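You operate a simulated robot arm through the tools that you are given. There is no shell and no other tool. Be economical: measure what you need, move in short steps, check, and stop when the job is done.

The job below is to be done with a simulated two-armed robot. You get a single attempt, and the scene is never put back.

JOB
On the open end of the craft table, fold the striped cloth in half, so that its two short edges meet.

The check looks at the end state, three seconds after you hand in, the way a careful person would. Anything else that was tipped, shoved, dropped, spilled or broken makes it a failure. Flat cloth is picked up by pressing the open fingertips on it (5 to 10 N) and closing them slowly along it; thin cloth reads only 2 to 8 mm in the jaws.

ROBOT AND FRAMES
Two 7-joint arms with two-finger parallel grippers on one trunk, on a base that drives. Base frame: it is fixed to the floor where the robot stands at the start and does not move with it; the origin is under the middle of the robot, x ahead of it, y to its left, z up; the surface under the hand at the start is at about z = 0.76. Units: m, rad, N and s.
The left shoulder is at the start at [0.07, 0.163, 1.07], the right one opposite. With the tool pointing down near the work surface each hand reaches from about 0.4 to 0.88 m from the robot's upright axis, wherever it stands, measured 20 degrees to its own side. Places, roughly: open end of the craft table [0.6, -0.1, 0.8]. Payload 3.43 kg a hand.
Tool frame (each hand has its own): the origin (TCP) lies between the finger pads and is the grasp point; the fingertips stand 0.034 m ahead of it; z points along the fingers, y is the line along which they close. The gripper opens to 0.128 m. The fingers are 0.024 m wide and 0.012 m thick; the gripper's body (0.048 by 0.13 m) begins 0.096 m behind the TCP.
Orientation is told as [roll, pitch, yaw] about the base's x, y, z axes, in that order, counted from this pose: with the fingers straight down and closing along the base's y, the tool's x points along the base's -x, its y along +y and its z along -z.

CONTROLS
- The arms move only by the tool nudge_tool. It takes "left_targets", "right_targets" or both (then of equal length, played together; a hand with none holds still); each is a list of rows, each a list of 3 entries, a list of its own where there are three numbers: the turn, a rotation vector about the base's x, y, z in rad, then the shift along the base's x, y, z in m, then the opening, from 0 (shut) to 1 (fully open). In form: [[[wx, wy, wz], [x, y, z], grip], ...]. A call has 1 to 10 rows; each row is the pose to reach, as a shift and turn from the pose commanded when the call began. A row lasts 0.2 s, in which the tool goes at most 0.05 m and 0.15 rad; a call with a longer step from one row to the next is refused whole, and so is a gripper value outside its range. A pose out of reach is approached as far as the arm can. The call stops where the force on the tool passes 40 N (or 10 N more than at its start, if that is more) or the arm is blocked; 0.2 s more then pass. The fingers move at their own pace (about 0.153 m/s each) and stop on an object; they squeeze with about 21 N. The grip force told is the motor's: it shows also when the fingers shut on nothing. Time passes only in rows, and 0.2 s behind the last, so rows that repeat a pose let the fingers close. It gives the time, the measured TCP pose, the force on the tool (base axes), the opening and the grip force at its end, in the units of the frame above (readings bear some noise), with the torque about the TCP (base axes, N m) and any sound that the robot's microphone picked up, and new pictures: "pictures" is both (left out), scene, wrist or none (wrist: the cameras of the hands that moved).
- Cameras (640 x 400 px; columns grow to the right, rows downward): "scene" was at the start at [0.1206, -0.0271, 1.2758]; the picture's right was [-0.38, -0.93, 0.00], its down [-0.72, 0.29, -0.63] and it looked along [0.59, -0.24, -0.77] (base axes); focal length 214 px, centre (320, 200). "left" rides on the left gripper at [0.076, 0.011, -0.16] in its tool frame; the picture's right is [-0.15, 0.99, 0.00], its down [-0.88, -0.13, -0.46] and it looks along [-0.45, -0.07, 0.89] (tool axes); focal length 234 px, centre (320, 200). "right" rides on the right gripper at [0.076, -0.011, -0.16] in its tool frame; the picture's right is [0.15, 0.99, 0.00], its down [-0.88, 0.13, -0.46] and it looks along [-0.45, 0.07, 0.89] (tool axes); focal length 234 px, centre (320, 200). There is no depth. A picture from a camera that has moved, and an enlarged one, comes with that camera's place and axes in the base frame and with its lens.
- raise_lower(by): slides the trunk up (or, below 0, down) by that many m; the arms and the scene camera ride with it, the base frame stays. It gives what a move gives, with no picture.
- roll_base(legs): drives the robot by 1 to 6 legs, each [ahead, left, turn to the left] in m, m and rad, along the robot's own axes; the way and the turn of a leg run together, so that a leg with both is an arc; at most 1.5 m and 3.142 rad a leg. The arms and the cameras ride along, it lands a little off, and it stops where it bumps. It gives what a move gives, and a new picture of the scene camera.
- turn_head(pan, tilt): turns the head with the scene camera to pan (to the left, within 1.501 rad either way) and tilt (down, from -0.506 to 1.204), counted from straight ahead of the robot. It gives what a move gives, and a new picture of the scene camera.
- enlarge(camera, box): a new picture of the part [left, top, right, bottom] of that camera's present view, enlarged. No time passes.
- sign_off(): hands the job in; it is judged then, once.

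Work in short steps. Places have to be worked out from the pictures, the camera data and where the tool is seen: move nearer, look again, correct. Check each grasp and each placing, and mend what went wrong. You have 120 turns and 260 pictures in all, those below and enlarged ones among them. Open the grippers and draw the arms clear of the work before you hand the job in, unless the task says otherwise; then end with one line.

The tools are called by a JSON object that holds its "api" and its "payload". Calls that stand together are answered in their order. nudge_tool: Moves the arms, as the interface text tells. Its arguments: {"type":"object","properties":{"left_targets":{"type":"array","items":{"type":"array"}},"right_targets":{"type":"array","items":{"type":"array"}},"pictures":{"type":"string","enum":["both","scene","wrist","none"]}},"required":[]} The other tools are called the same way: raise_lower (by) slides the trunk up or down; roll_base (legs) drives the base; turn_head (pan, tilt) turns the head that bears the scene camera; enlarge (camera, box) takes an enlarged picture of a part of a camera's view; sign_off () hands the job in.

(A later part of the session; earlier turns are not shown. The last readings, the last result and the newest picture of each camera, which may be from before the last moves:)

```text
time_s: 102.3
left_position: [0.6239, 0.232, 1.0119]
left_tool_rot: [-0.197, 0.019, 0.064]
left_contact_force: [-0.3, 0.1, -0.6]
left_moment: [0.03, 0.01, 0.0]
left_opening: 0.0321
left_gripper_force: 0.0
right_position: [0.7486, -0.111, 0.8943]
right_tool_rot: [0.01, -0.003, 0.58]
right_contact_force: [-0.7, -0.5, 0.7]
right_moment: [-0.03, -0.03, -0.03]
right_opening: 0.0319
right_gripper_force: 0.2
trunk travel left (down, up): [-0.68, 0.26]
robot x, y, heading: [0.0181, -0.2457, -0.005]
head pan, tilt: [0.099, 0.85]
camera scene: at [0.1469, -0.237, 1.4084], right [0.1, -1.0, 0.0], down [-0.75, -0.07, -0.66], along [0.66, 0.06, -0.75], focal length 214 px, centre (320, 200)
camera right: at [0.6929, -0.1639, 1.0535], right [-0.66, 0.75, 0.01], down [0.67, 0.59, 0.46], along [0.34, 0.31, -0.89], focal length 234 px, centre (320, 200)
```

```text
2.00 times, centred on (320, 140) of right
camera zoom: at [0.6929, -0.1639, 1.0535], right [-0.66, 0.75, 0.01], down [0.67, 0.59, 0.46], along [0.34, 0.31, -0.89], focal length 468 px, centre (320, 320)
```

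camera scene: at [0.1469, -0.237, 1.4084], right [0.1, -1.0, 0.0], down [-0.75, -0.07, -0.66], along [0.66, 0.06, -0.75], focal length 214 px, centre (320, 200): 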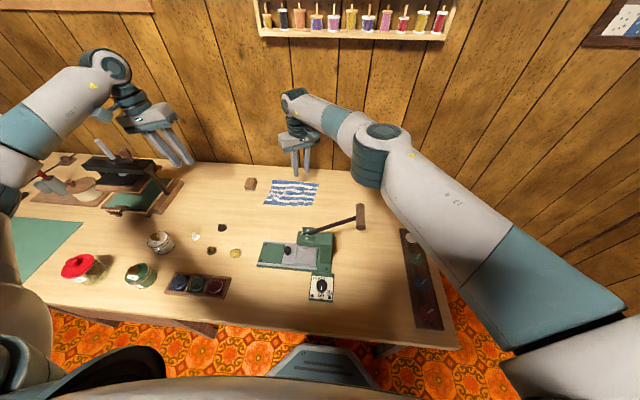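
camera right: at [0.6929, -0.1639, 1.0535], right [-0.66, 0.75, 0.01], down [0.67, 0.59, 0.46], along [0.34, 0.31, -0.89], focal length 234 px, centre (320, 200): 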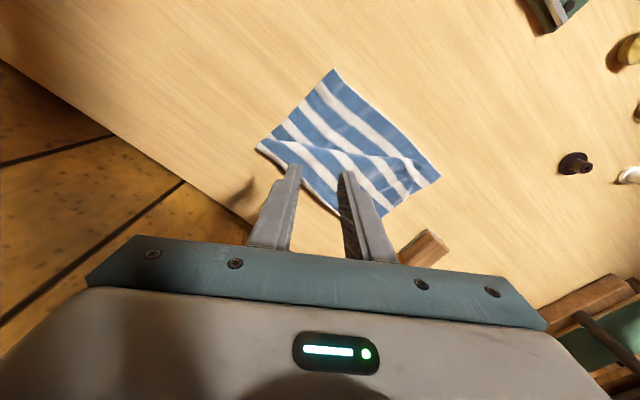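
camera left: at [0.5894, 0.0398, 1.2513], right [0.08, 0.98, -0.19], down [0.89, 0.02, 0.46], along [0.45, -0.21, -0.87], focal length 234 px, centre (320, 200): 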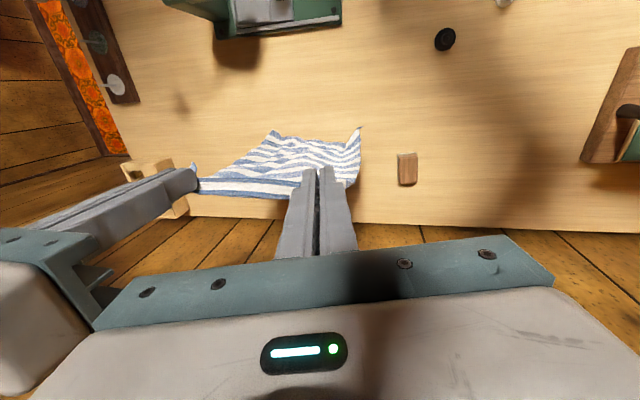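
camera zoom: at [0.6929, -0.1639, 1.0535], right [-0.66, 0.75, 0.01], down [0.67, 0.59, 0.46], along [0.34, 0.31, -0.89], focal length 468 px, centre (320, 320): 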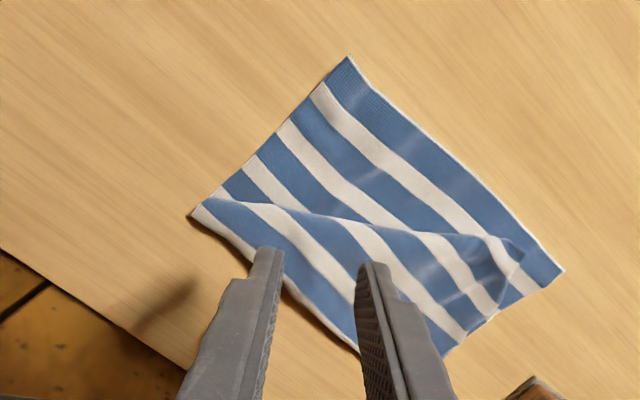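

The right hand reaches fine. I'll descend near contact and check the placement on the crease.

{"api": "nudge_tool", "payload": {"right_targets": [[[0, 0, 0], [0, 0, -0.04], 0.25], [[0, 0, 0], [0, 0, -0.08], 0.25], [[0, 0, 0], [0, 0, -0.09], 0.25]], "pictures": "none"}}

{"api": "enlarge", "payload": {"camera": "right", "box": [200, 90, 440, 240]}}

```text
time_s: 103.1
left_position: [0.6249, 0.2323, 1.0127]
left_tool_rot: [-0.196, 0.018, 0.065]
left_contact_force: [-0.9, -0.1, -1.0]
left_moment: [-0.04, -0.01, 0.0]
left_opening: 0.0322
left_gripper_force: 0.0
right_position: [0.7398, -0.1102, 0.8132]
right_tool_rot: [0.011, -0.003, 0.579]
right_contact_force: [-0.6, -0.4, -0.4]
right_moment: [-0.01, -0.02, -0.01]
right_opening: 0.0319
right_gripper_force: 0.1
right hand out of reach, approached as far as the arm can: row 2, 3
trunk travel left (down, up): [-0.68, 0.26]
robot x, y, heading: [0.0218, -0.2467, 0.003]
head pan, tilt: [0.099, 0.85]
```

```text
2.67 times, centred on (320, 165) of right
camera zoom: at [0.6829, -0.1632, 0.973], right [-0.66, 0.75, 0.01], down [0.67, 0.59, 0.46], along [0.34, 0.31, -0.89], focal length 624 px, centre (320, 293)
```

zoom: 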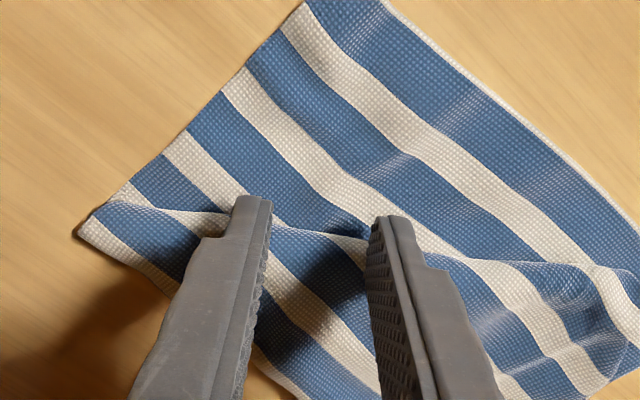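

The reach runs out at this spot. Pinching the crease a little nearer, at about (.722,-.071), works as well, so I'll shift there and press.

{"api": "nudge_tool", "payload": {"right_targets": [[[0, 0, 0], [-0.01, 0.02, 0], 0.25], [[0, 0, 0], [-0.019, 0.039, 0], 0.25], [[0, 0, 0], [-0.019, 0.039, -0.01], 0.25], [[0, 0, 0], [-0.019, 0.039, -0.015], 0.25], [[0, 0, 0], [-0.019, 0.039, -0.0165], 0.25]], "pictures": "none"}}

{"api": "enlarge", "payload": {"camera": "right", "box": [200, 90, 440, 240]}}

```text
time_s: 104.3
left_position: [0.6243, 0.2319, 1.0141]
left_tool_rot: [-0.198, 0.019, 0.065]
left_contact_force: [-0.2, -0.4, -0.2]
left_moment: [-0.02, 0.03, 0.03]
left_opening: 0.032
left_gripper_force: 0.0
right_position: [0.7182, -0.0797, 0.8011]
right_tool_rot: [0.009, -0.005, 0.579]
right_contact_force: [-0.3, 0.7, 1.0]
right_moment: [0.0, 0.02, -0.01]
right_opening: 0.0321
right_gripper_force: 0.1
right hand out of reach, approached as far as the arm can: row 2, 3, 4, 5
trunk travel left (down, up): [-0.68, 0.26]
robot x, y, heading: [0.0219, -0.2477, -0.0]
head pan, tilt: [0.099, 0.85]
```

```text
2.67 times, centred on (320, 165) of right
camera zoom: at [0.6609, -0.1325, 0.9589], right [-0.66, 0.75, 0.01], down [0.67, 0.59, 0.46], along [0.34, 0.31, -0.89], focal length 624 px, centre (320, 293)
```

zoom: 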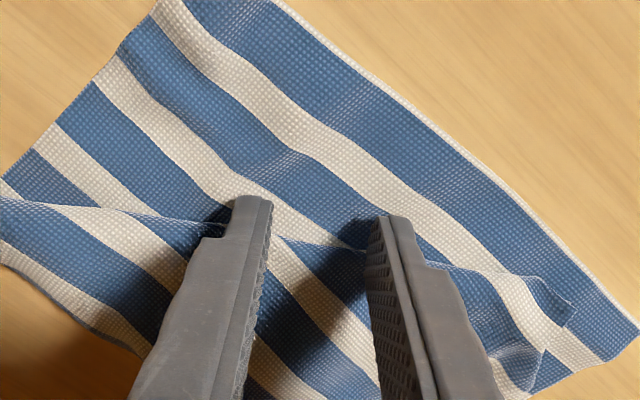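

The crease runs right between the fingertips. I'll press slightly, close, and check.

{"api": "nudge_tool", "payload": {"right_targets": [[[0, 0, 0], [-0.003, 0.0, -0.004], 0.25], [[0, 0, 0], [-0.004, 0.0, -0.006], 0.25], [[0, 0, 0], [-0.004, 0.0, -0.006], 0.2], [[0, 0, 0], [-0.004, 0, -0.006], 0.14], [[0, 0, 0], [-0.004, 0, -0.006], 0.08], [[0, 0, 0], [-0.004, 0, -0.006], 0.02], [[0, 0, 0], [-0.004, 0, -0.006], 0.0], [[0, 0, 0], [-0.004, 0, -0.006], 0.0], [[0, 0, 0], [-0.008, -0.005, 0.02], 0.0]], "pictures": "none"}}

{"api": "enlarge", "payload": {"camera": "right", "box": [160, 60, 480, 260]}}

{"api": "enlarge", "payload": {"camera": "scene", "box": [230, 140, 350, 215]}}

```text
time_s: 106.3
left_position: [0.6258, 0.2305, 1.0133]
left_tool_rot: [-0.196, 0.02, 0.065]
left_contact_force: [0.4, -0.4, 0.2]
left_moment: [0.04, 0.0, 0.01]
left_opening: 0.0318
left_gripper_force: 0.0
right_position: [0.7093, -0.0865, 0.8211]
right_tool_rot: [0.013, -0.002, 0.579]
right_contact_force: [-0.6, -0.2, 0.4]
right_moment: [0.01, -0.01, -0.02]
right_opening: 0.003
right_gripper_force: 21.0
trunk travel left (down, up): [-0.68, 0.26]
robot x, y, heading: [0.0197, -0.244, -0.002]
head pan, tilt: [0.099, 0.85]
```

```text
2.00 times, centred on (320, 160) of right
camera zoom: at [0.6529, -0.1397, 0.9792], right [-0.66, 0.75, 0.01], down [0.67, 0.59, 0.46], along [0.34, 0.31, -0.89], focal length 468 px, centre (320, 280)
```

zoom: 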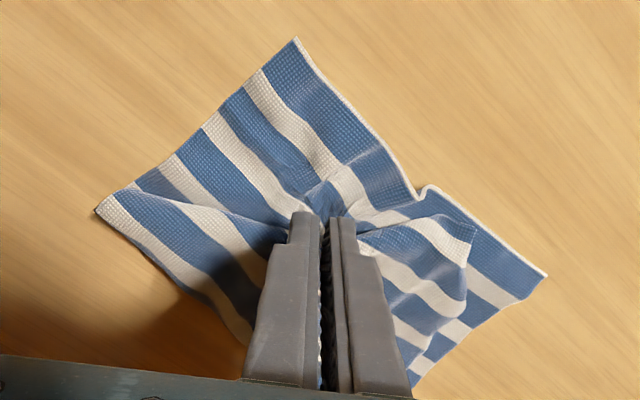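

```text
5.33 times, centred on (290, 178) of scene
camera zoom: at [0.1472, -0.2385, 1.4081], right [0.1, -1.0, 0.0], down [-0.75, -0.07, -0.66], along [0.66, 0.06, -0.75], focal length 1144 px, centre (480, 320)
```

zoom: 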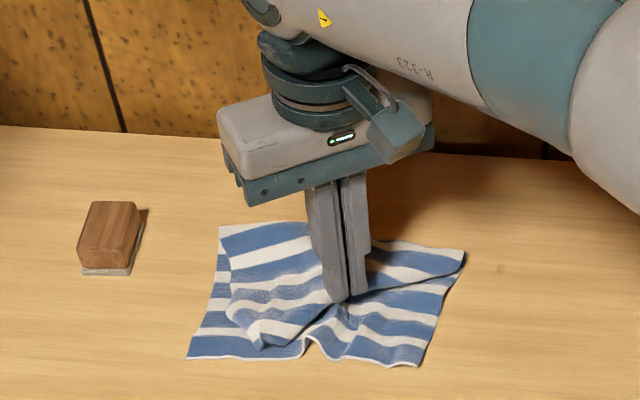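

It pinched the bottom layer as well, because the fingertips overlapped past the crease. I'll set it down, open, and retry fully on the top layer with a lighter press.

{"api": "nudge_tool", "payload": {"right_targets": [[[0, 0, 0], [0.008, 0.005, -0.02], 0.0], [[0, 0, 0], [0.008, 0.005, -0.022], 0.1], [[0, 0, 0], [0.008, 0.005, -0.022], 0.25], [[0, 0, 0], [0.008, 0.005, -0.022], 0.3], [[0, 0, 0], [0.008, 0.005, 0.0], 0.3], [[0, 0, 0], [0.008, 0.005, 0.03], 0.25]], "pictures": "none"}}

{"api": "enlarge", "payload": {"camera": "right", "box": [160, 60, 480, 260]}}

```text
time_s: 107.7
left_position: [0.6248, 0.2315, 1.0133]
left_tool_rot: [-0.198, 0.019, 0.065]
left_contact_force: [0.3, 0.6, 0.2]
left_moment: [-0.03, -0.01, 0.03]
left_opening: 0.0321
left_gripper_force: 0.2
right_position: [0.716, -0.0798, 0.8507]
right_tool_rot: [0.01, -0.002, 0.58]
right_contact_force: [0.0, -0.4, -0.3]
right_moment: [0.01, -0.05, -0.02]
right_opening: 0.0319
right_gripper_force: 0.0
trunk travel left (down, up): [-0.68, 0.26]
robot x, y, heading: [0.0188, -0.2449, -0.004]
head pan, tilt: [0.099, 0.85]
```

```text
2.00 times, centred on (320, 160) of right
camera zoom: at [0.661, -0.133, 1.0096], right [-0.66, 0.75, 0.01], down [0.67, 0.59, 0.46], along [0.34, 0.31, -0.89], focal length 468 px, centre (320, 280)
```

zoom: 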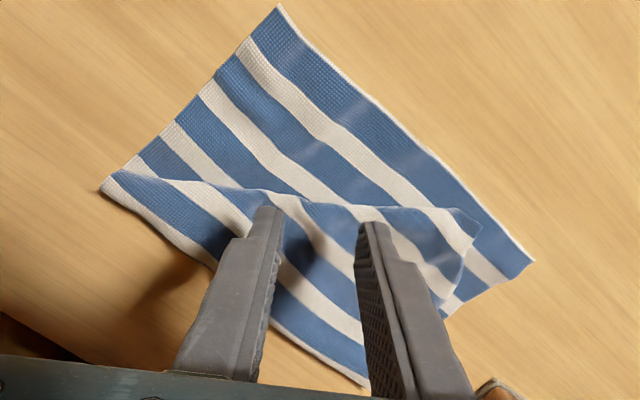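

The state is preserved. I need about 1.2 cm more toward +x, so I'll creep the base forward 1.5 cm.

{"api": "roll_base", "payload": {"legs": [[0.015, 0.01, 0]]}}

{"api": "nudge_tool", "payload": {"right_targets": [[[0, 0, 0], [-0.003, 0.0, -0.02], 0.22], [[0, 0, 0], [-0.004, 0.0, -0.04], 0.22], [[0, 0, 0], [-0.004, 0.0, -0.048], 0.22], [[0, 0, 0], [-0.004, 0.0, -0.051], 0.22], [[0, 0, 0], [-0.004, 0.0, -0.0525], 0.22]], "pictures": "none"}}

{"api": "enlarge", "payload": {"camera": "right", "box": [200, 90, 440, 240]}}

```text
time_s: 108.5
left_position: [0.6379, 0.2397, 1.0161]
left_tool_rot: [-0.194, 0.015, 0.067]
left_contact_force: [-0.2, -0.5, -0.4]
left_moment: [0.02, -0.01, 0.0]
left_opening: 0.0321
left_gripper_force: 0.1
right_position: [0.7305, -0.0704, 0.8519]
right_tool_rot: [0.01, -0.003, 0.581]
right_contact_force: [-0.6, 0.1, 0.1]
right_moment: [0.03, 0.0, -0.04]
right_opening: 0.0321
right_gripper_force: 0.0
trunk travel left (down, up): [-0.68, 0.26]
robot x, y, heading: [0.0343, -0.2363, -0.003]
head pan, tilt: [0.099, 0.85]
camera scene: at [0.159, -0.2288, 1.4088], right [0.1, -1.0, 0.0], down [-0.75, -0.07, -0.66], along [0.66, 0.06, -0.75], focal length 214 px, centre (320, 200)
```

scene: 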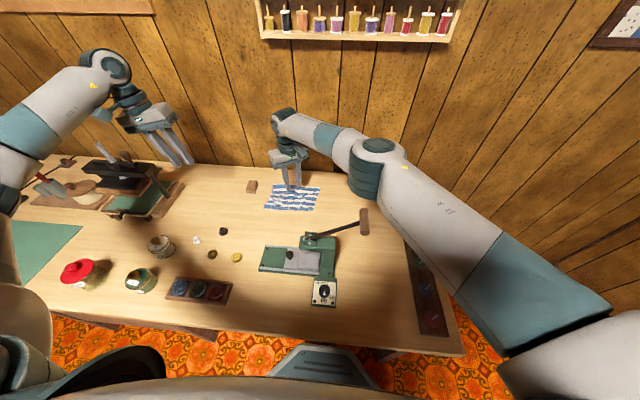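

```text
time_s: 109.7
left_position: [0.6396, 0.2411, 1.0128]
left_tool_rot: [-0.198, 0.019, 0.065]
left_contact_force: [-0.6, -0.4, -0.8]
left_moment: [-0.02, 0.0, 0.0]
left_opening: 0.0321
left_gripper_force: 0.1
right_position: [0.7286, -0.0707, 0.7966]
right_tool_rot: [0.01, -0.002, 0.578]
right_contact_force: [0.3, -0.6, 2.2]
right_moment: [-0.06, -0.02, -0.02]
right_opening: 0.0284
right_gripper_force: 0.0
trunk travel left (down, up): [-0.68, 0.26]
robot x, y, heading: [0.0377, -0.2399, -0.001]
head pan, tilt: [0.099, 0.85]
```

```text
2.67 times, centred on (320, 165) of right
camera zoom: at [0.6729, -0.1236, 0.957], right [-0.66, 0.75, 0.01], down [0.67, 0.59, 0.46], along [0.34, 0.31, -0.89], focal length 624 px, centre (320, 293)
```

zoom: 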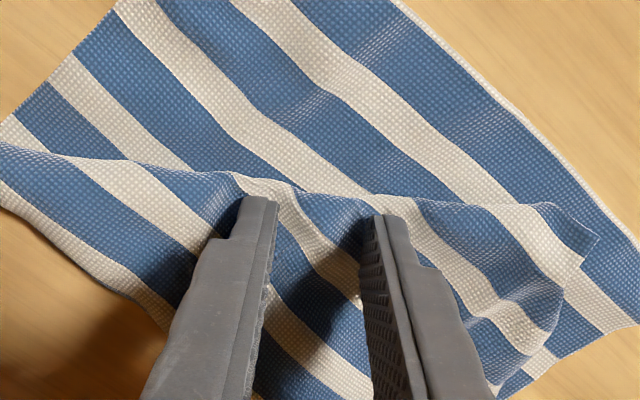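

The fingers are now fully on the top layer, just inside the crease, with light contact (2 N). I'll add a small press, close slowly, and lift.

{"api": "nudge_tool", "payload": {"right_targets": [[[0, 0, 0], [0, 0, -0.0006], 0.2], [[0, 0, 0], [0, 0, -0.0006], 0.16], [[0, 0, 0], [0, 0, -0.0006], 0.12], [[0, 0, 0], [0, 0, -0.0003], 0.08], [[0, 0, 0], [0, 0, 0.0], 0.04], [[0, 0, 0], [0, 0, 0.0], 0.0], [[0, 0, 0], [0, 0, 0.0], 0.0], [[0, 0, 0], [0, 0, 0.0], 0.0], [[0, 0, 0], [-0.002, 0.0, 0.015], 0.0], [[0, 0, 0], [-0.004, 0, 0.03], 0.0]], "pictures": "none"}}

{"api": "enlarge", "payload": {"camera": "right", "box": [160, 60, 480, 260]}}

{"api": "enlarge", "payload": {"camera": "scene", "box": [230, 140, 350, 215]}}

```text
time_s: 111.9
left_position: [0.6394, 0.2413, 1.0137]
left_tool_rot: [-0.198, 0.02, 0.064]
left_contact_force: [0.7, -0.6, 0.3]
left_moment: [-0.02, 0.0, -0.01]
left_opening: 0.0321
left_gripper_force: 0.0
right_position: [0.725, -0.0704, 0.8298]
right_tool_rot: [0.011, -0.002, 0.58]
right_contact_force: [-0.3, 0.3, 0.4]
right_moment: [-0.03, -0.02, 0.03]
right_opening: 0.0031
right_gripper_force: 20.9
trunk travel left (down, up): [-0.68, 0.26]
robot x, y, heading: [0.0328, -0.2389, -0.004]
head pan, tilt: [0.099, 0.85]
```

```text
2.00 times, centred on (320, 160) of right
camera zoom: at [0.6684, -0.1239, 0.9876], right [-0.66, 0.75, 0.01], down [0.67, 0.59, 0.46], along [0.34, 0.31, -0.89], focal length 468 px, centre (320, 280)
```

zoom: 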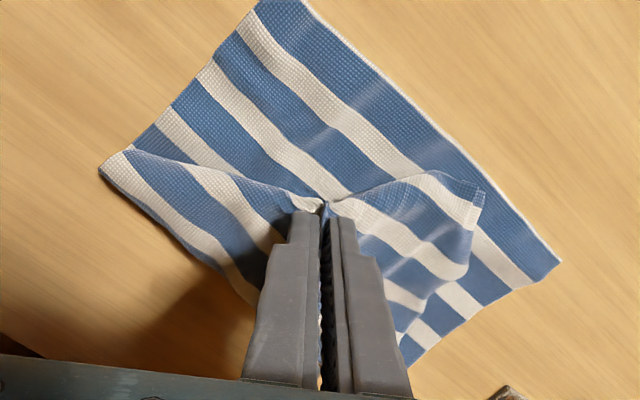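

```text
5.33 times, centred on (290, 178) of scene
camera zoom: at [0.1613, -0.2272, 1.4084], right [0.1, -1.0, 0.0], down [-0.75, -0.07, -0.66], along [0.66, 0.06, -0.75], focal length 1144 px, centre (480, 320)
```

zoom: 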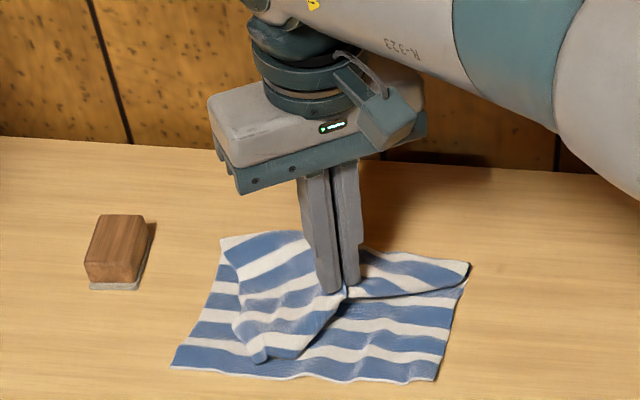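

Only the top layer is held, and the bottom edge is undisturbed. I'll lift further and see whether B drops out.

{"api": "nudge_tool", "payload": {"right_targets": [[[0, 0, 0], [0, 0, 0.02], 0.0], [[0, 0, 0], [-0.002, -0.005, 0.04], 0.0], [[0, 0, 0], [-0.005, -0.01, 0.055], 0.0]], "pictures": "none"}}

{"api": "enlarge", "payload": {"camera": "right", "box": [160, 60, 480, 260]}}

{"api": "enlarge", "payload": {"camera": "scene", "box": [230, 140, 350, 215]}}

```text
time_s: 112.7
left_position: [0.6385, 0.2411, 1.0135]
left_tool_rot: [-0.196, 0.019, 0.066]
left_contact_force: [0.7, -1.2, -1.0]
left_moment: [-0.01, 0.0, 0.0]
left_opening: 0.032
left_gripper_force: 0.1
right_position: [0.7195, -0.0803, 0.8833]
right_tool_rot: [0.011, -0.002, 0.581]
right_contact_force: [0.0, 1.2, 0.0]
right_moment: [-0.03, -0.02, 0.0]
right_opening: 0.0031
right_gripper_force: 20.7
trunk travel left (down, up): [-0.68, 0.26]
robot x, y, heading: [0.0332, -0.2336, 0.0]
head pan, tilt: [0.099, 0.85]
```

```text
2.00 times, centred on (320, 160) of right
camera zoom: at [0.6628, -0.1327, 1.0432], right [-0.66, 0.75, 0.01], down [0.67, 0.59, 0.46], along [0.34, 0.31, -0.89], focal length 468 px, centre (320, 280)
```

zoom: 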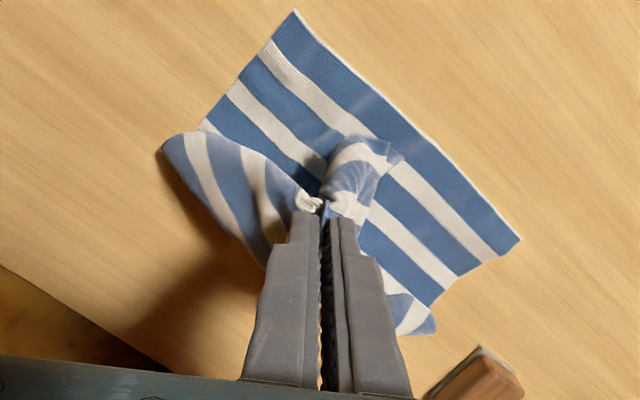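

```text
5.33 times, centred on (290, 178) of scene
camera zoom: at [0.1615, -0.2273, 1.4084], right [0.1, -1.0, 0.0], down [-0.75, -0.07, -0.66], along [0.66, 0.06, -0.75], focal length 1144 px, centre (480, 320)
```

zoom: 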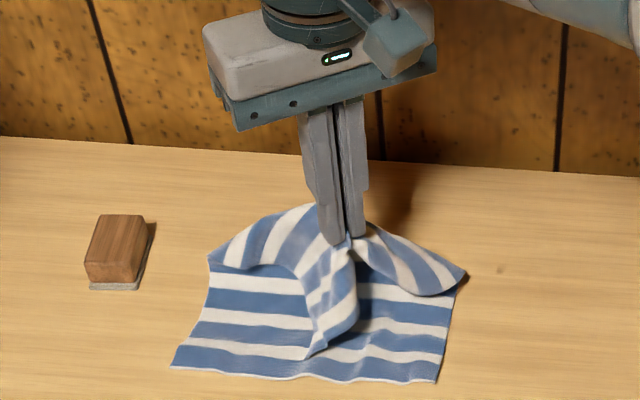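

C hangs down in front, while B is still inside. I'll lift a bit more.

{"api": "nudge_tool", "payload": {"right_targets": [[[0, 0, 0], [0, 0, 0.025], 0.0], [[0, 0, 0], [0.0, 0, 0.05], 0.0], [[0, 0, 0], [0, 0, 0.06], 0.0], [[0, 0, 0], [0, 0, 0.06], 0.0]], "pictures": "none"}}

{"api": "enlarge", "payload": {"camera": "right", "box": [160, 60, 480, 260]}}

{"api": "enlarge", "payload": {"camera": "scene", "box": [230, 140, 350, 215]}}

```text
time_s: 113.7
left_position: [0.6386, 0.2397, 1.0133]
left_tool_rot: [-0.197, 0.02, 0.067]
left_contact_force: [-0.3, -0.5, -1.1]
left_moment: [0.0, 0.01, -0.01]
left_opening: 0.0319
left_gripper_force: 0.0
right_position: [0.7188, -0.0796, 0.9437]
right_tool_rot: [0.011, -0.002, 0.581]
right_contact_force: [0.4, 0.3, 0.1]
right_moment: [0.01, 0.0, 0.01]
right_opening: 0.0031
right_gripper_force: 21.7
trunk travel left (down, up): [-0.68, 0.26]
robot x, y, heading: [0.0315, -0.2326, -0.004]
head pan, tilt: [0.099, 0.85]
```

```text
2.00 times, centred on (320, 160) of right
camera zoom: at [0.6631, -0.1331, 1.1021], right [-0.66, 0.75, 0.01], down [0.67, 0.59, 0.46], along [0.34, 0.31, -0.89], focal length 468 px, centre (320, 280)
```

zoom: 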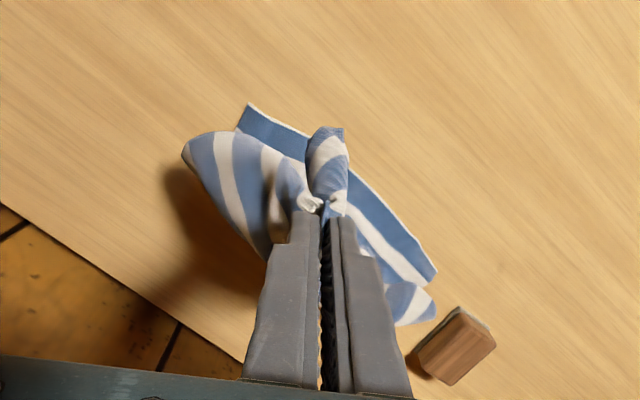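

```text
5.33 times, centred on (290, 178) of scene
camera zoom: at [0.1616, -0.2271, 1.4084], right [0.1, -1.0, 0.0], down [-0.75, -0.07, -0.66], along [0.66, 0.06, -0.75], focal length 1144 px, centre (480, 320)
```

zoom: 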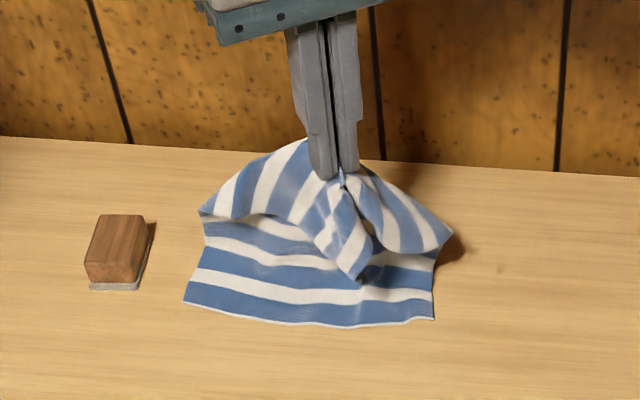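

I'll swing the held point toward -x, then lower while returning +x, so the hanging edge (C and B) trails toward -x on top of the lower layer.

{"api": "nudge_tool", "payload": {"right_targets": [[[0, 0, 0], [-0.03, -0.01, 0], 0.0], [[0, 0, 0], [-0.055, -0.02, -0.01], 0.0], [[0, 0, 0], [-0.06, -0.025, -0.04], 0.0], [[0, 0, 0], [-0.055, -0.025, -0.065], 0.0], [[0, 0, 0], [-0.035, -0.02, -0.085], 0.0], [[0, 0, 0], [-0.015, -0.01, -0.1], 0.0], [[0, 0, 0], [0.0, 0, -0.115], 0.0], [[0, 0, 0], [0.008, 0.005, -0.13], 0.0]], "pictures": "none"}}

{"api": "enlarge", "payload": {"camera": "scene", "box": [230, 140, 350, 215]}}

```text
time_s: 115.5
left_position: [0.6396, 0.2419, 1.0137]
left_tool_rot: [-0.197, 0.019, 0.065]
left_contact_force: [0.4, 0.1, -0.1]
left_moment: [-0.01, -0.01, -0.03]
left_opening: 0.032
left_gripper_force: 0.1
right_position: [0.7268, -0.0745, 0.8129]
right_tool_rot: [0.01, -0.002, 0.58]
right_contact_force: [-0.9, 0.2, 0.9]
right_moment: [-0.02, 0.01, 0.0]
right_opening: 0.0029
right_gripper_force: 20.4
trunk travel left (down, up): [-0.68, 0.26]
robot x, y, heading: [0.0329, -0.2335, 0.003]
head pan, tilt: [0.099, 0.85]
```

```text
5.33 times, centred on (290, 178) of scene
camera zoom: at [0.1616, -0.2262, 1.4084], right [0.1, -1.0, 0.0], down [-0.75, -0.07, -0.66], along [0.66, 0.06, -0.75], focal length 1144 px, centre (480, 320)
```

zoom: 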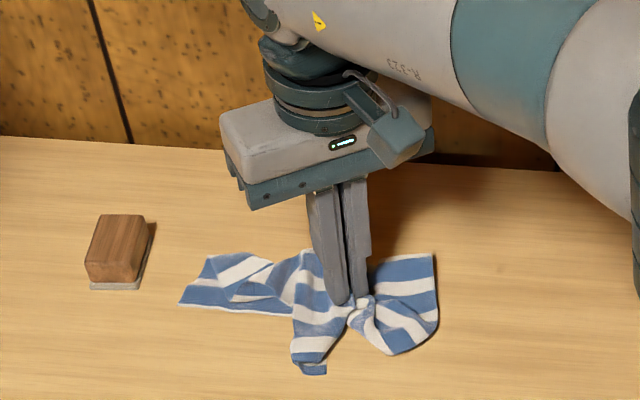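

That bunched it more. The two-handed hang worked very well before, so I'll release and find corners to repeat it within better reach.

{"api": "nudge_tool", "payload": {"right_targets": [[[0, 0, 0], [0, 0, -0.01], 0.1], [[0, 0, 0], [0, 0, -0.01], 0.3], [[0, 0, 0], [0, 0, 0.02], 0.3], [[0, 0, -0.1], [0, -0.01, 0.06], 0.3], [[0, 0, -0.2], [0, -0.04, 0.1], 0.3], [[0, 0, -0.3], [-0.01, -0.08, 0.14], 0.3], [[0, 0, -0.4], [-0.02, -0.12, 0.17], 0.3], [[0, 0, -0.5], [-0.02, -0.16, 0.19], 0.3], [[0, 0, -0.58], [-0.02, -0.18, 0.19], 0.3]], "pictures": "none"}}

{"api": "enlarge", "payload": {"camera": "right", "box": [320, 60, 560, 210]}}

{"api": "enlarge", "payload": {"camera": "scene", "box": [230, 150, 350, 225]}}

```text
refused: row 6 steps farther than a row can; nothing moved
```

```text
2.67 times, centred on (440, 135) of right
camera zoom: at [0.6719, -0.1273, 0.9718], right [-0.66, 0.75, 0.01], down [0.67, 0.59, 0.46], along [0.34, 0.31, -0.89], focal length 624 px, centre (0, 373)
```

zoom: 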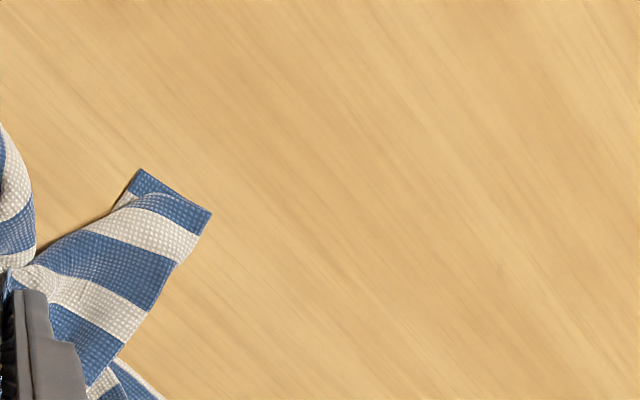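

```text
5.33 times, centred on (290, 188) of scene
camera zoom: at [0.1616, -0.2262, 1.4084], right [0.1, -1.0, 0.0], down [-0.75, -0.07, -0.66], along [0.66, 0.06, -0.75], focal length 1144 px, centre (480, 267)
```

zoom: 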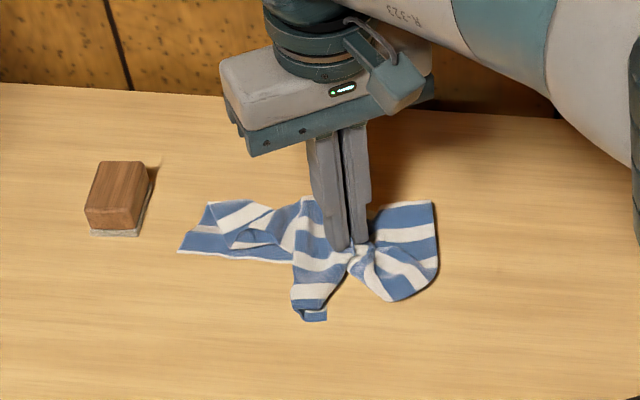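

I'll release and retreat with smaller steps.

{"api": "nudge_tool", "payload": {"right_targets": [[[0, 0, 0], [0, 0, -0.01], 0.1], [[0, 0, 0], [0, 0, -0.01], 0.3], [[0, 0, 0], [0, 0, 0.02], 0.3], [[0, 0, -0.1], [0, -0.01, 0.06], 0.3], [[0, 0, -0.2], [0, -0.03, 0.1], 0.3], [[0, 0, -0.3], [-0.01, -0.06, 0.13], 0.3], [[0, 0, -0.4], [-0.02, -0.095, 0.15], 0.3], [[0, 0, -0.5], [-0.02, -0.13, 0.17], 0.3], [[0, 0, -0.58], [-0.02, -0.17, 0.18], 0.3]], "pictures": "none"}}

{"api": "enlarge", "payload": {"camera": "right", "box": [320, 60, 560, 210]}}

{"api": "enlarge", "payload": {"camera": "scene", "box": [230, 150, 350, 225]}}

```text
time_s: 117.5
left_position: [0.6399, 0.2401, 1.0137]
left_tool_rot: [-0.196, 0.02, 0.067]
left_contact_force: [0.6, -0.7, -0.6]
left_moment: [-0.01, -0.02, -0.02]
left_opening: 0.0323
left_gripper_force: 0.0
right_position: [0.7084, -0.247, 0.9945]
right_tool_rot: [0.013, -0.002, -0.003]
right_contact_force: [-0.2, -0.7, -0.3]
right_moment: [0.04, 0.02, 0.0]
right_opening: 0.0384
right_gripper_force: 0.1
trunk travel left (down, up): [-0.68, 0.26]
robot x, y, heading: [0.0301, -0.2387, 0.002]
head pan, tilt: [0.099, 0.85]
```

```text
2.67 times, centred on (440, 135) of right
camera zoom: at [0.6329, -0.2607, 1.1537], right [-0.14, 0.99, 0.01], down [0.88, 0.12, 0.46], along [0.45, 0.08, -0.89], focal length 624 px, centre (0, 373)
```

zoom: 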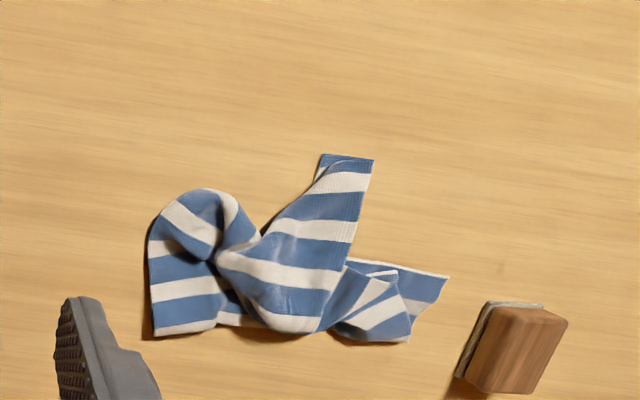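

```text
5.33 times, centred on (290, 188) of scene
camera zoom: at [0.1615, -0.2294, 1.4084], right [0.1, -1.0, 0.0], down [-0.75, -0.07, -0.66], along [0.66, 0.07, -0.75], focal length 1144 px, centre (480, 267)
```

zoom: 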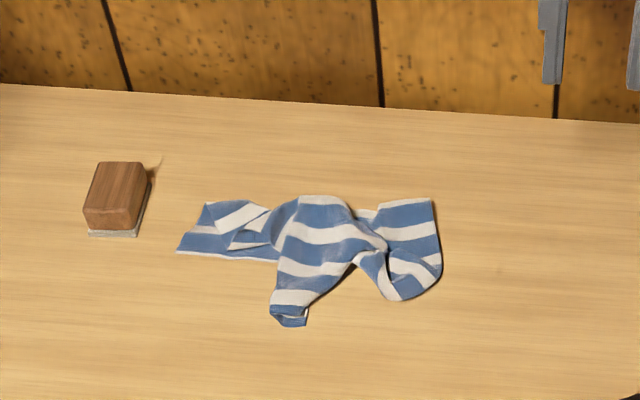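

C's end of the short edge points toward me, at (.657,-.026) to (.659,-.06). I'll bring the left hand over it, untilted, and move the right hand aside.

{"api": "nudge_tool", "payload": {"left_targets": [[[0.1, 0, 0], [0.0, -0.04, 0], 0.18], [[0.197, 0, 0], [0.005, -0.08, 0], 0.18], [[0.197, 0, 0], [0.01, -0.12, -0.02], 0.18], [[0.197, 0, 0], [0.015, -0.16, -0.04], 0.18], [[0.197, 0, 0], [0.02, -0.2, -0.06], 0.18], [[0.197, 0, 0], [0.02, -0.24, -0.08], 0.18], [[0.197, 0, 0], [0.02, -0.27, -0.11], 0.18], [[0.197, 0, 0], [0.02, -0.285, -0.15], 0.18], [[0.197, 0, 0], [0.02, -0.285, -0.19], 0.18]], "right_targets": [[[0, 0, 0], [0, -0.03, 0.01], 0.3], [[0, 0, 0], [0, -0.06, 0.02], 0.3], [[0, 0, 0], [0, -0.09, 0.03], 0.3], [[0, 0, 0], [0, -0.12, 0.04], 0.3], [[0, 0, 0], [0, -0.15, 0.05], 0.3], [[0, 0, 0], [0, -0.15, 0.05], 0.3], [[0, 0, 0], [0, -0.15, 0.05], 0.3], [[0, 0, 0], [0, -0.15, 0.05], 0.3], [[0, 0, 0], [0, -0.15, 0.05], 0.3]], "pictures": "none"}}

{"api": "enlarge", "payload": {"camera": "left", "box": [200, 80, 440, 230]}}

```text
time_s: 119.5
left_position: [0.6621, -0.0437, 0.8228]
left_tool_rot: [-0.001, 0.007, 0.068]
left_contact_force: [0.1, 0.0, 0.2]
left_moment: [-0.01, -0.01, 0.01]
left_opening: 0.0231
left_gripper_force: 0.0
right_position: [0.7082, -0.3939, 1.0442]
right_tool_rot: [0.011, -0.003, 0.001]
right_contact_force: [1.6, 1.3, 0.2]
right_moment: [-0.03, -0.01, -0.01]
right_opening: 0.0384
right_gripper_force: 0.0
trunk travel left (down, up): [-0.68, 0.26]
robot x, y, heading: [0.0329, -0.2351, -0.003]
head pan, tilt: [0.099, 0.85]
```

```text
2.67 times, centred on (320, 155) of left
camera zoom: at [0.5871, -0.0365, 0.9843], right [0.08, 1.0, 0.0], down [0.89, -0.07, 0.45], along [0.45, -0.04, -0.89], focal length 624 px, centre (320, 320)
```

zoom: 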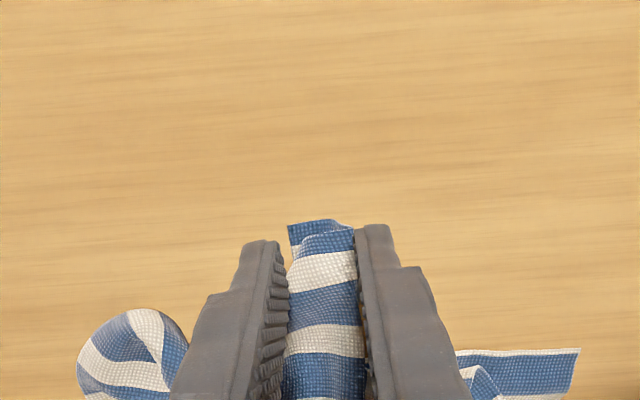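

The C strip lies right between the fingers. I'll lower and close on it, then lift high to hang the cloth.

{"api": "nudge_tool", "payload": {"left_targets": [[[0, 0, 0], [-0.003, 0, -0.015], 0.18], [[0, 0, 0], [-0.003, 0, -0.025], 0.18], [[0, 0, 0], [-0.003, 0, -0.025], 0.1], [[0, 0, 0], [-0.003, 0, -0.025], 0.0], [[0, 0, 0], [-0.003, 0, -0.025], 0.0], [[0, 0, 0], [-0.003, 0, -0.025], 0.0], [[0, 0, 0], [-0.003, 0, 0.01], 0.0], [[0, 0, 0], [-0.003, 0, 0.05], 0.0], [[0, 0, 0], [-0.003, 0, 0.095], 0.0], [[0, 0, 0], [-0.003, 0, 0.14], 0.0]], "pictures": "none"}}

{"api": "nudge_tool", "payload": {"left_targets": [[[0, 0, 0], [0.01, 0.0, 0.045], 0.0], [[0, 0, 0], [0.02, 0.0, 0.085], 0.0], [[0, 0, 0], [0.03, 0, 0.13], 0.0], [[0, 0, 0], [0.03, 0, 0.16], 0.0], [[0, 0, 0], [0.03, 0, 0.16], 0.0]], "pictures": "scene"}}

{"api": "enlarge", "payload": {"camera": "scene", "box": [220, 110, 340, 185]}}

```text
time_s: 121.7
left_position: [0.6573, -0.0452, 0.9643]
left_tool_rot: [0.0, 0.006, 0.068]
left_contact_force: [-0.3, 0.0, -0.4]
left_moment: [0.06, 0.02, 0.01]
left_opening: 0.0026
left_gripper_force: 20.8
right_position: [0.7073, -0.3956, 1.0456]
right_tool_rot: [0.01, -0.001, 0.0]
right_contact_force: [-0.1, 0.4, 0.5]
right_moment: [0.03, -0.03, 0.05]
right_opening: 0.0386
right_gripper_force: 0.0
trunk travel left (down, up): [-0.68, 0.26]
robot x, y, heading: [0.0346, -0.2371, -0.008]
head pan, tilt: [0.099, 0.85]
```

```text
time_s: 122.9
left_position: [0.6871, -0.045, 1.1229]
left_tool_rot: [-0.001, 0.007, 0.07]
left_contact_force: [0.4, -0.4, 1.0]
left_moment: [-0.02, 0.01, -0.03]
left_opening: 0.0027
left_gripper_force: 20.9
right_position: [0.7092, -0.3949, 1.0444]
right_tool_rot: [0.009, -0.002, 0.0]
right_contact_force: [0.3, 0.7, 0.4]
right_moment: [-0.01, 0.03, -0.01]
right_opening: 0.0383
right_gripper_force: 0.2
trunk travel left (down, up): [-0.68, 0.26]
robot x, y, heading: [0.0317, -0.2371, -0.003]
head pan, tilt: [0.099, 0.85]
camera scene: at [0.1622, -0.2269, 1.4083], right [0.1, -1.0, 0.0], down [-0.75, -0.07, -0.66], along [0.66, 0.06, -0.75], focal length 214 px, centre (320, 200)
```

scene: 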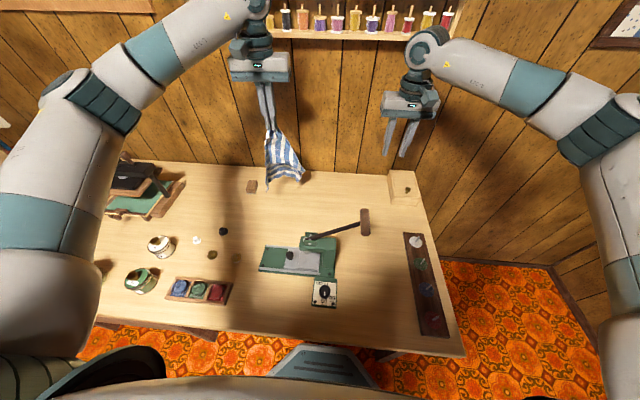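

```text
5.33 times, centred on (280, 148) of scene
camera zoom: at [0.1622, -0.2269, 1.4083], right [0.1, -1.0, 0.0], down [-0.75, -0.07, -0.66], along [0.66, 0.06, -0.75], focal length 1144 px, centre (533, 480)
```

zoom: 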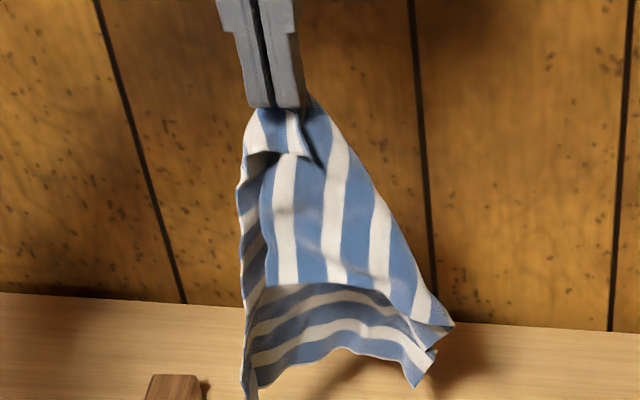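

It hangs from C again. I'll lay it down the same way that worked before: over to (.76,-.17), then lower while trailing toward (-x,+y).

{"api": "nudge_tool", "payload": {"left_targets": [[[0, 0, 0], [0.02, -0.03, 0], 0.0], [[0, 0, 0], [0.04, -0.06, 0], 0.0], [[0, 0, 0], [0.06, -0.09, 0], 0.0], [[0, 0, 0], [0.07, -0.125, -0.005], 0.0], [[0, 0, 0], [0.07, -0.125, -0.02], 0.0], [[0, 0, 0], [0.07, -0.125, -0.035], 0.0], [[0, 0, 0], [0.05, -0.11, -0.06], 0.0], [[0, 0, 0], [0.03, -0.095, -0.085], 0.0], [[0, 0, 0], [0.01, -0.08, -0.11], 0.0], [[0, 0, 0], [-0.01, -0.065, -0.135], 0.0]], "pictures": "none"}}

{"api": "nudge_tool", "payload": {"left_targets": [[[0, 0, 0], [-0.018, 0.014, -0.025], 0.0], [[0, 0, 0], [-0.036, 0.028, -0.05], 0.0], [[0, 0, 0], [-0.054, 0.042, -0.075], 0.0], [[0, 0, 0], [-0.072, 0.056, -0.1], 0.0], [[0, 0, 0], [-0.085, 0.075, -0.125], 0.0], [[0, 0, 0], [-0.095, 0.095, -0.15], 0.0], [[0, 0, 0], [-0.1, 0.115, -0.17], 0.0]], "pictures": "none"}}

{"api": "enlarge", "payload": {"camera": "scene", "box": [220, 140, 380, 240]}}

{"api": "enlarge", "payload": {"camera": "right", "box": [320, 20, 640, 220]}}

```text
time_s: 125.1
left_position: [0.6749, -0.1067, 0.9882]
left_tool_rot: [-0.003, 0.006, 0.068]
left_contact_force: [-1.0, 0.5, 0.2]
left_moment: [-0.03, -0.01, 0.04]
left_opening: 0.0026
left_gripper_force: 20.8
right_position: [0.7076, -0.3934, 1.0456]
right_tool_rot: [0.008, -0.002, 0.0]
right_contact_force: [-0.3, -0.3, 0.4]
right_moment: [-0.01, -0.01, -0.01]
right_opening: 0.0386
right_gripper_force: 0.1
trunk travel left (down, up): [-0.68, 0.26]
robot x, y, heading: [0.0349, -0.234, -0.002]
head pan, tilt: [0.099, 0.85]
```

```text
time_s: 126.7
left_position: [0.5753, 0.0077, 0.8181]
left_tool_rot: [-0.001, 0.005, 0.068]
left_contact_force: [0.7, 0.3, -0.7]
left_moment: [0.01, 0.02, -0.03]
left_opening: 0.0023
left_gripper_force: 21.2
right_position: [0.7068, -0.3939, 1.0446]
right_tool_rot: [0.011, -0.002, 0.001]
right_contact_force: [0.2, 0.4, -0.8]
right_moment: [-0.03, 0.02, 0.01]
right_opening: 0.0383
right_gripper_force: 0.0
trunk travel left (down, up): [-0.68, 0.26]
robot x, y, heading: [0.0357, -0.2378, -0.001]
head pan, tilt: [0.099, 0.85]
```

```text
4.00 times, centred on (300, 190) of scene
camera zoom: at [0.1613, -0.2263, 1.4085], right [0.1, -1.0, 0.0], down [-0.75, -0.07, -0.66], along [0.66, 0.06, -0.75], focal length 858 px, centre (400, 240)
```

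zoom: 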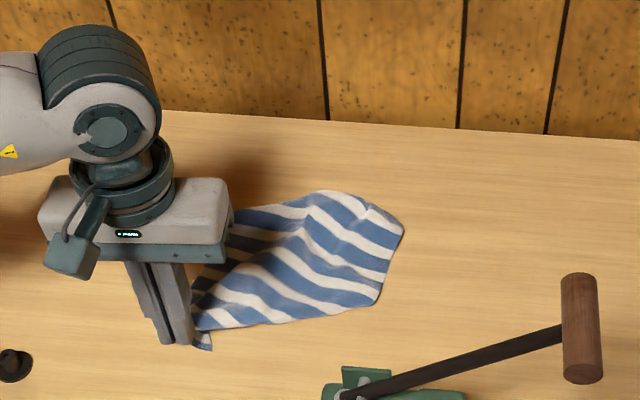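

```text
2.00 times, centred on (480, 120) of right
camera zoom: at [0.6323, -0.4078, 1.2038], right [-0.15, 0.99, 0.01], down [0.88, 0.13, 0.46], along [0.45, 0.08, -0.89], focal length 468 px, centre (0, 360)
```

zoom: 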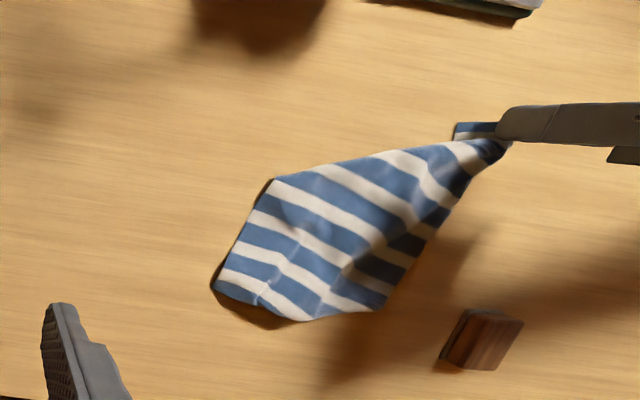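

This view shows the far short edge A–D is free: A≈(.746,-.173), D≈(.736,0). I'll hang the cloth from A–D instead, so C–B falls free by gravity. First I'll pull C toward me 4.5 cm to bring A and D into comfortable reach, then release C.

{"api": "nudge_tool", "payload": {"left_targets": [[[0, 0, 0], [-0.015, 0.003, 0], 0.0], [[0, 0, 0], [-0.03, 0.006, 0], 0.0], [[0, 0, 0], [-0.045, 0.01, -0.008], 0.0], [[0, 0, 0], [-0.045, 0.01, -0.012], 0.15], [[0, 0, 0], [-0.045, 0.01, -0.012], 0.3], [[0, 0, 0], [-0.045, 0.01, 0.03], 0.3], [[0, 0, 0], [-0.045, 0.02, 0.07], 0.3], [[0, 0, 0], [-0.03, 0.05, 0.1], 0.3], [[0, 0, 0], [0.0, 0.08, 0.12], 0.3], [[0, 0, 0], [0.03, 0.11, 0.13], 0.3]], "right_targets": [[[0, 0, 0], [0, 0, 0], 0.3], [[0, 0, 0], [0, 0, 0], 0.3], [[0, 0, 0], [0, 0, 0], 0.3], [[0, 0, 0], [0, 0, 0], 0.3], [[0, 0, 0], [0, 0, 0], 0.3], [[0, 0, 0], [0, 0.02, -0.01], 0.3], [[0, 0, 0], [0, 0.04, -0.02], 0.3], [[0, 0, 0], [0, 0.06, -0.03], 0.3], [[0, 0, 0], [0, 0.08, -0.04], 0.3], [[0, 0, 0], [0, 0.1, -0.05], 0.25]], "pictures": "none"}}

{"api": "enlarge", "payload": {"camera": "right", "box": [320, 20, 640, 220]}}

{"api": "enlarge", "payload": {"camera": "scene", "box": [220, 150, 380, 250]}}

```text
time_s: 128.9
left_position: [0.6032, 0.1197, 0.9461]
left_tool_rot: [-0.003, 0.007, 0.067]
left_contact_force: [-0.6, 0.1, 0.5]
left_moment: [-0.04, 0.0, 0.0]
left_opening: 0.0385
left_gripper_force: 0.1
right_position: [0.7097, -0.2934, 0.9924]
right_tool_rot: [0.01, -0.001, -0.003]
right_contact_force: [0.5, -1.0, -0.2]
right_moment: [0.0, 0.0, -0.01]
right_opening: 0.032
right_gripper_force: 0.1
trunk travel left (down, up): [-0.68, 0.26]
robot x, y, heading: [0.0313, -0.238, 0.0]
head pan, tilt: [0.099, 0.85]
```

```text
2.00 times, centred on (480, 120) of right
camera zoom: at [0.6345, -0.3078, 1.1519], right [-0.15, 0.99, 0.01], down [0.88, 0.13, 0.46], along [0.45, 0.07, -0.89], focal length 468 px, centre (0, 360)
```

zoom: 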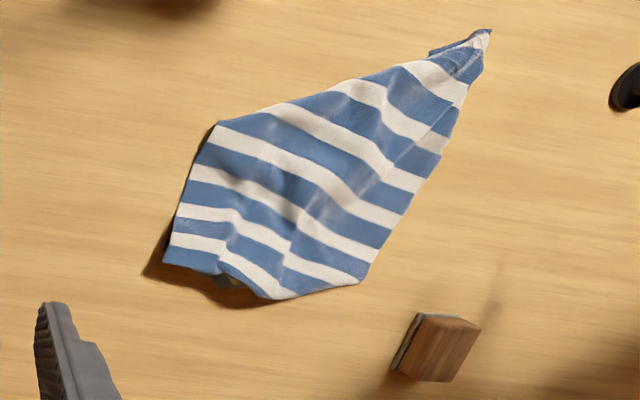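

```text
4.00 times, centred on (300, 200) of scene
camera zoom: at [0.1622, -0.2258, 1.4083], right [0.1, -1.0, 0.0], down [-0.75, -0.07, -0.66], along [0.66, 0.06, -0.75], focal length 858 px, centre (400, 200)
```

zoom: 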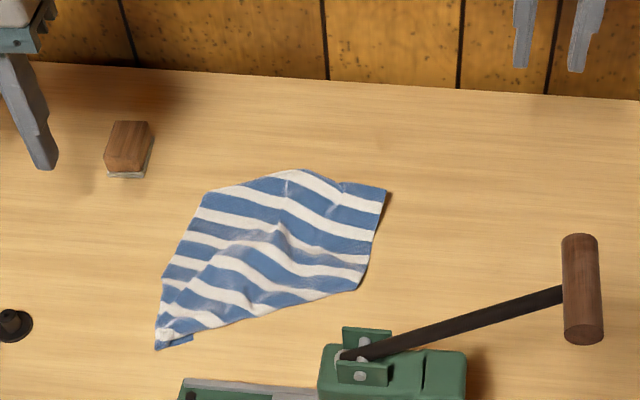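

A≈(.718,-.153) is accessible with its short edge along y at x≈.72. I'll pinch A with the right hand at (.718,-.128).

{"api": "nudge_tool", "payload": {"right_targets": [[[0, 0, 0], [0.002, 0.04, -0.02], 0.22], [[0, 0, 0], [0.004, 0.08, -0.045], 0.22], [[0, 0, 0], [0.006, 0.12, -0.07], 0.22], [[0, 0, 0], [0.008, 0.155, -0.1], 0.22], [[0, 0, 0], [0.008, 0.165, -0.14], 0.22], [[0, 0, 0], [0.008, 0.165, -0.175], 0.22], [[0, 0, 0], [0.008, 0.165, -0.19], 0.22], [[0, 0, 0], [0.008, 0.165, -0.194], 0.22], [[0, 0, 0], [0.008, 0.165, -0.1965], 0.22]], "pictures": "none"}}

{"api": "enlarge", "payload": {"camera": "right", "box": [200, 90, 440, 240]}}

```text
time_s: 130.9
left_position: [0.6024, 0.1183, 0.9474]
left_tool_rot: [-0.002, 0.007, 0.069]
left_contact_force: [-0.6, 0.5, -0.2]
left_moment: [-0.01, -0.01, -0.01]
left_opening: 0.0384
left_gripper_force: 0.1
right_position: [0.7166, -0.1298, 0.798]
right_tool_rot: [0.011, -0.005, 0.0]
right_contact_force: [1.2, 0.8, 5.5]
right_moment: [-0.03, 0.02, 0.0]
right_opening: 0.0279
right_gripper_force: 0.1
trunk travel left (down, up): [-0.68, 0.26]
robot x, y, heading: [0.0362, -0.2369, -0.002]
head pan, tilt: [0.099, 0.85]
```

```text
2.67 times, centred on (320, 165) of right
camera zoom: at [0.6399, -0.1426, 0.9569], right [-0.15, 0.99, 0.01], down [0.88, 0.13, 0.46], along [0.45, 0.08, -0.89], focal length 624 px, centre (320, 293)
```

zoom: 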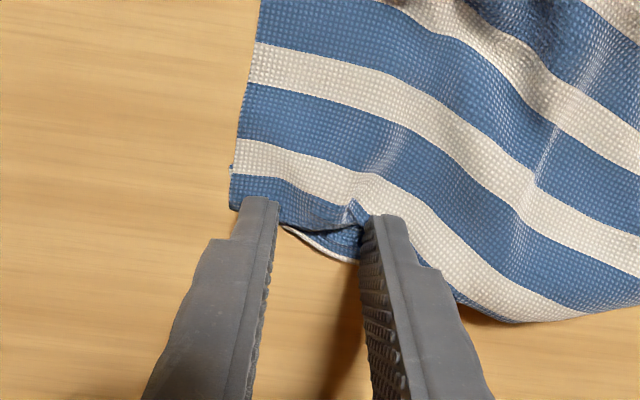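

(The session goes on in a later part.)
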